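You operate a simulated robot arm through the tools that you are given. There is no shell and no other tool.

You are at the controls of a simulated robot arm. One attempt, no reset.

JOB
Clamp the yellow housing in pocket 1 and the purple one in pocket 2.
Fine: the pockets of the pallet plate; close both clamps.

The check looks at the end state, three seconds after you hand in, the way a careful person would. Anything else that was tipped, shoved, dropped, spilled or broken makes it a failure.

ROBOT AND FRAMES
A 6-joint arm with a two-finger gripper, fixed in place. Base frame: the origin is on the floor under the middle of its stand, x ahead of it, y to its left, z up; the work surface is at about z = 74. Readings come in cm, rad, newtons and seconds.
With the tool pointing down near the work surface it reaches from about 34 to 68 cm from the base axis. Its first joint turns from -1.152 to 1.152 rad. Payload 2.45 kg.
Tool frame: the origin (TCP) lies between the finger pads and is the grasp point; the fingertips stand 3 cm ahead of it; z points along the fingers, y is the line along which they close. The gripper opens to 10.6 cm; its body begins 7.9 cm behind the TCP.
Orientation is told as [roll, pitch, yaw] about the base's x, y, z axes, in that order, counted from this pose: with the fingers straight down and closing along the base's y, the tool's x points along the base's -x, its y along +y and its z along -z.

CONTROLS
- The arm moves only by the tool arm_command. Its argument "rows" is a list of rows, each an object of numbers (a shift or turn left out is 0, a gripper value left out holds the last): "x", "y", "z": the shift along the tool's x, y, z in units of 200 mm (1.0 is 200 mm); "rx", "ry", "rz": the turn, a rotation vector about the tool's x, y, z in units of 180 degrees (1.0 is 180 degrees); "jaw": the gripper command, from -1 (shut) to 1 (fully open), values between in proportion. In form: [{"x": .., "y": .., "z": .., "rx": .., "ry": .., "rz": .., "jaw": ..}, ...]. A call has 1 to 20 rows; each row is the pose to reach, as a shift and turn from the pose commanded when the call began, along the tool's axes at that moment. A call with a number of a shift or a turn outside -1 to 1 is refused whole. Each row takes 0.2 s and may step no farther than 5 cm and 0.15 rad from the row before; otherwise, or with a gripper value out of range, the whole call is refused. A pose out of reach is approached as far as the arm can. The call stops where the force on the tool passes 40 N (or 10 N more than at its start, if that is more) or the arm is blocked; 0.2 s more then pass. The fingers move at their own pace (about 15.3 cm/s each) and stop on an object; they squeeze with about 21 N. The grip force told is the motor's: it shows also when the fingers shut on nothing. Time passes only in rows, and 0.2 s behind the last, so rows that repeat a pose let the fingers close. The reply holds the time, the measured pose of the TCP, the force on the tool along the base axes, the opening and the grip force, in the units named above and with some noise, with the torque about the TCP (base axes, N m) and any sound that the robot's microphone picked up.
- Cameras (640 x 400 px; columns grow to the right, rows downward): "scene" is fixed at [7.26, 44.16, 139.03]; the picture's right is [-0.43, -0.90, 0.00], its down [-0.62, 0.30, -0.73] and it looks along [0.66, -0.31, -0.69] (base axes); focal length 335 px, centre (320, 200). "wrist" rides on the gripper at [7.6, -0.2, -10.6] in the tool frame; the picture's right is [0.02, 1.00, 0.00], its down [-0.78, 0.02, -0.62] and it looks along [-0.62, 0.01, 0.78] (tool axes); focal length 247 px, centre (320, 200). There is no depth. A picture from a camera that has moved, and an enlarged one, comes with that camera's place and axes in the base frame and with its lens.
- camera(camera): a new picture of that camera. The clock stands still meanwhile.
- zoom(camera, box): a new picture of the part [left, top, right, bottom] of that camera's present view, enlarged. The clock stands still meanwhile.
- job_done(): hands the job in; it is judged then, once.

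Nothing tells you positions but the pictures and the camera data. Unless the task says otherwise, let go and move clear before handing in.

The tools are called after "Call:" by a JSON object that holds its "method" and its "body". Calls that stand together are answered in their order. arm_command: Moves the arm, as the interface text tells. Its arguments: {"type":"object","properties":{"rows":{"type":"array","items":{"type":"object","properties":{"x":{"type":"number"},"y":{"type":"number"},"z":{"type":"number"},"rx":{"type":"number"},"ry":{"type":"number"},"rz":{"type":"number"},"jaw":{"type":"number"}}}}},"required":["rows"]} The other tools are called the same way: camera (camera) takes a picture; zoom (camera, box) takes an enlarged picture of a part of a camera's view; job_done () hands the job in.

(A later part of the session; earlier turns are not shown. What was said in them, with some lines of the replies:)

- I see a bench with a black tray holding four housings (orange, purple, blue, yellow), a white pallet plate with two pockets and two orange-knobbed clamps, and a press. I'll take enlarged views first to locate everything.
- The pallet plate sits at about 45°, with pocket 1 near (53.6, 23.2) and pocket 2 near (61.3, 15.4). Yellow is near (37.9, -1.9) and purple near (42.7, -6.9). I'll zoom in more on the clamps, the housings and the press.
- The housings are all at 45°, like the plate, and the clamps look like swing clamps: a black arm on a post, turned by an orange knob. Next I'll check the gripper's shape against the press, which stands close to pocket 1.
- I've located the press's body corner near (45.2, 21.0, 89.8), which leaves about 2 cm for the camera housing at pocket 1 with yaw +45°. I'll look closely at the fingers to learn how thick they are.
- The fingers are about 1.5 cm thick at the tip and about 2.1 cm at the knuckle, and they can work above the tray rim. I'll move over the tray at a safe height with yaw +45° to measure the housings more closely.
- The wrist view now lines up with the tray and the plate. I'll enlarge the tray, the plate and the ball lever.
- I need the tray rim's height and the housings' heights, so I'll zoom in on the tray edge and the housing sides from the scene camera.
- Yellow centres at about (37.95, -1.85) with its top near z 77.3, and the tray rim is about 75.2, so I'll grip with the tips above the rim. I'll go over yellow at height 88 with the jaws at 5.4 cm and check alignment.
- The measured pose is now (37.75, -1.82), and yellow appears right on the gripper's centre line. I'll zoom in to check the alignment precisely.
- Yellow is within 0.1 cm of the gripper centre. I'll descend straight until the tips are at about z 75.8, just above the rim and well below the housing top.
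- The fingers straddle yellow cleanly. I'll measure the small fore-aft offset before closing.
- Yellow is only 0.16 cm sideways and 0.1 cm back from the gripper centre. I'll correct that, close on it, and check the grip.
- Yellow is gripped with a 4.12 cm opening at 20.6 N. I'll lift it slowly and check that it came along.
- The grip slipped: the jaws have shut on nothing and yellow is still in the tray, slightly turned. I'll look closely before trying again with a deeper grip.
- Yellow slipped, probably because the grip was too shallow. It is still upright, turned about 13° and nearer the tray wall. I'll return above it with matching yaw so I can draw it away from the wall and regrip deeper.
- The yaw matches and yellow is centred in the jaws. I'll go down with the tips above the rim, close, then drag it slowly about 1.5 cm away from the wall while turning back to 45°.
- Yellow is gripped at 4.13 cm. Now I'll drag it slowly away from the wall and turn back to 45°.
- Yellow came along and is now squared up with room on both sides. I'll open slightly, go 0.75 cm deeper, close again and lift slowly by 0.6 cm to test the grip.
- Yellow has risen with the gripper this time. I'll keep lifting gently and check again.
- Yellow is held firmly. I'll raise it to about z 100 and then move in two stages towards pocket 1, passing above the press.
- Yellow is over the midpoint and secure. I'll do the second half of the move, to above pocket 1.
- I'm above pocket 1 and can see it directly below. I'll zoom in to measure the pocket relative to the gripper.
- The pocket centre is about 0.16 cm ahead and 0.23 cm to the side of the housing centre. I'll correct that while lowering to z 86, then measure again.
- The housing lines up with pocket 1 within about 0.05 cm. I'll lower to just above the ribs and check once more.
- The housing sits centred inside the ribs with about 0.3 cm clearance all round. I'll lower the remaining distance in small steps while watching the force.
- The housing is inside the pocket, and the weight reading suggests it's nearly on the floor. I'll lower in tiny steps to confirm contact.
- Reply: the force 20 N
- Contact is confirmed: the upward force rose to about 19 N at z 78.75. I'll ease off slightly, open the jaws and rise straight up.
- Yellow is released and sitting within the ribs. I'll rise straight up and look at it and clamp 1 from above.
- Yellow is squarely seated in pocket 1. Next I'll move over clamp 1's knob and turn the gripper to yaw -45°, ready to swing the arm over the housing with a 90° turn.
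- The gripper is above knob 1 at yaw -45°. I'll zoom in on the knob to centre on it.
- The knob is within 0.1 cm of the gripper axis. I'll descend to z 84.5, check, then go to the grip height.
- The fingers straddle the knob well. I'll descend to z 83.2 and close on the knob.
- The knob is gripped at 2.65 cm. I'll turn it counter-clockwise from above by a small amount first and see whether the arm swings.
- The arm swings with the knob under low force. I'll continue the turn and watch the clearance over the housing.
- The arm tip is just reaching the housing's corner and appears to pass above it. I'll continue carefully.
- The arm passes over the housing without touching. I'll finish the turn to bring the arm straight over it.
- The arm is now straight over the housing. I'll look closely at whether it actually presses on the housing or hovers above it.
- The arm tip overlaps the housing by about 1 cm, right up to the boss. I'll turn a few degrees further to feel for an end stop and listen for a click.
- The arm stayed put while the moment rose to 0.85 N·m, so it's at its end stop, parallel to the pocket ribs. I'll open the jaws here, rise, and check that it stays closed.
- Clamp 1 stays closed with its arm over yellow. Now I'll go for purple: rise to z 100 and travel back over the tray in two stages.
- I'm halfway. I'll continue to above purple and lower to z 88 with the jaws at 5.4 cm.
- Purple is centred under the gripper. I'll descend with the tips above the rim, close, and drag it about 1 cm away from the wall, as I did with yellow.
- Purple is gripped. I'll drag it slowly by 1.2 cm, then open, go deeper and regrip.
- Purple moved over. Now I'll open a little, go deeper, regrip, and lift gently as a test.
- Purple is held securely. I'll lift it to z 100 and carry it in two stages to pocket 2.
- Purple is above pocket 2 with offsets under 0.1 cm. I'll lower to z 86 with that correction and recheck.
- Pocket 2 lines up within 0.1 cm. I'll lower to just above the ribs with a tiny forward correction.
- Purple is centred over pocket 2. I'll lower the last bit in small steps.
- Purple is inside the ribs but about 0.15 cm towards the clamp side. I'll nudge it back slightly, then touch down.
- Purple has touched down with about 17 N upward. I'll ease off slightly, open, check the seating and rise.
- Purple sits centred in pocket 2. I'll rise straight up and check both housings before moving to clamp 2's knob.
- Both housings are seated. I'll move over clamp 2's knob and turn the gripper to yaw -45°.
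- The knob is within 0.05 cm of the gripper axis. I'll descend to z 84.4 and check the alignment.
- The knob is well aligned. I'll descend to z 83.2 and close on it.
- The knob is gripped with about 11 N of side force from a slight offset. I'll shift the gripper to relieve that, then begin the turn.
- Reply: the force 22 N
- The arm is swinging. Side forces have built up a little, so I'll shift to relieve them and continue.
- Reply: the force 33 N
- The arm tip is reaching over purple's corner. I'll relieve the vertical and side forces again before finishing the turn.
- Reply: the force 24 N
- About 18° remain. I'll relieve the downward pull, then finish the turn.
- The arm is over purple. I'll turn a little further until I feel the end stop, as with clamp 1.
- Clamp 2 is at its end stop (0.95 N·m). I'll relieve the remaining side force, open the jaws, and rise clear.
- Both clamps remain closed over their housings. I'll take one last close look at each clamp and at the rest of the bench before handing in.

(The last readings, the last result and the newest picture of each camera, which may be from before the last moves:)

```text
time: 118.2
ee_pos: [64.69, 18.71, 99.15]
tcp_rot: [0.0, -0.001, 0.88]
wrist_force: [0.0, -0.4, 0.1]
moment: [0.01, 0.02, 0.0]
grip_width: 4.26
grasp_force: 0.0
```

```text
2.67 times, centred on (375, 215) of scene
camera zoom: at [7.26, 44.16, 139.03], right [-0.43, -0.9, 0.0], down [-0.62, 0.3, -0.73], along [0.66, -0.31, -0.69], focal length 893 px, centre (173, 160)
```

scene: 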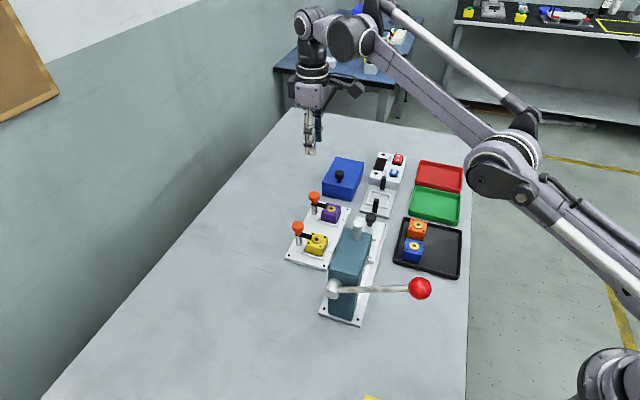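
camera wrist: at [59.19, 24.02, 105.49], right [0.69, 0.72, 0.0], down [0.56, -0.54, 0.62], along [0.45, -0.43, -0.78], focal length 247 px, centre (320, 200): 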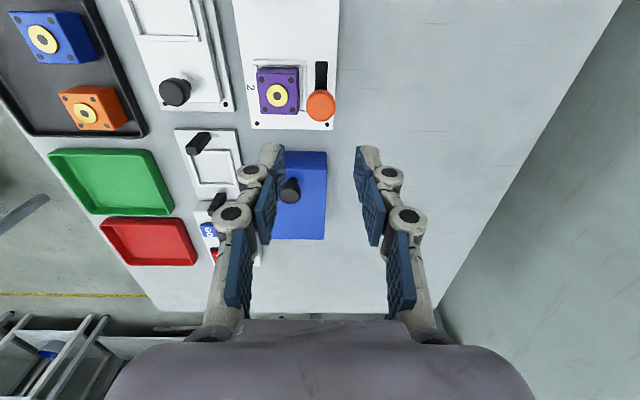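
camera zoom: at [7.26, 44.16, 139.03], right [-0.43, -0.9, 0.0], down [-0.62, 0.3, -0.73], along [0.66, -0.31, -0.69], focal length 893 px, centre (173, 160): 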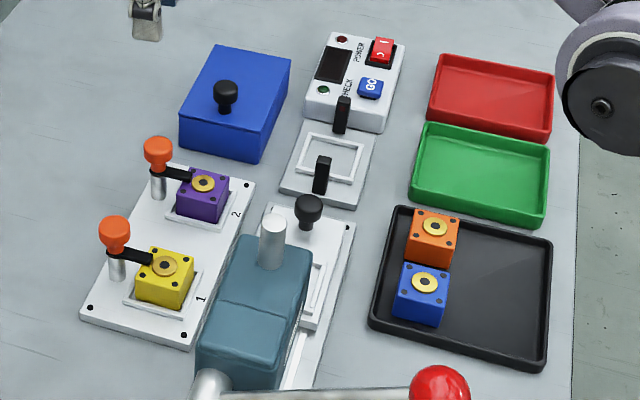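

Yellow is seated in pocket 1 and purple in pocket 2. Both clamp arms are swung over to their end stops. Orange and blue are still in the tray, nothing else has moved, and the gripper is open and about 17 cm above the knobs, so I'm handing in.

Call:
{"method": "job_done", "body": {}}

```text
The job is handed in.
```

The yellow housing is in pocket 1 and the purple one is in pocket 2, with both clamps closed over them. The job is handed in, and I don't have the check's result.

- **Seating:** each housing sits centred between the ribs of its pocket. I felt each one touch down before opening the jaws.
- **Clamps:** I turned each clamp about 90° to its end stop. Both arms stayed in place after I let go, with their tips about 1 cm over the housing, up to the brass boss. The arms are at or just above the housing tops, and I couldn't tell from the pictures whether they press down. No click was picked up.
- **First grip on yellow:** it slipped on the first lift and turned about 13° in the tray, staying upright. I dragged yellow, and later purple, a little away from the tray wall so I could grip deeper, and both then lifted cleanly.
- **Rest of the bench:** the orange and blue housings are still in the tray, and nothing else was moved. The gripper is open and well clear above the plate.
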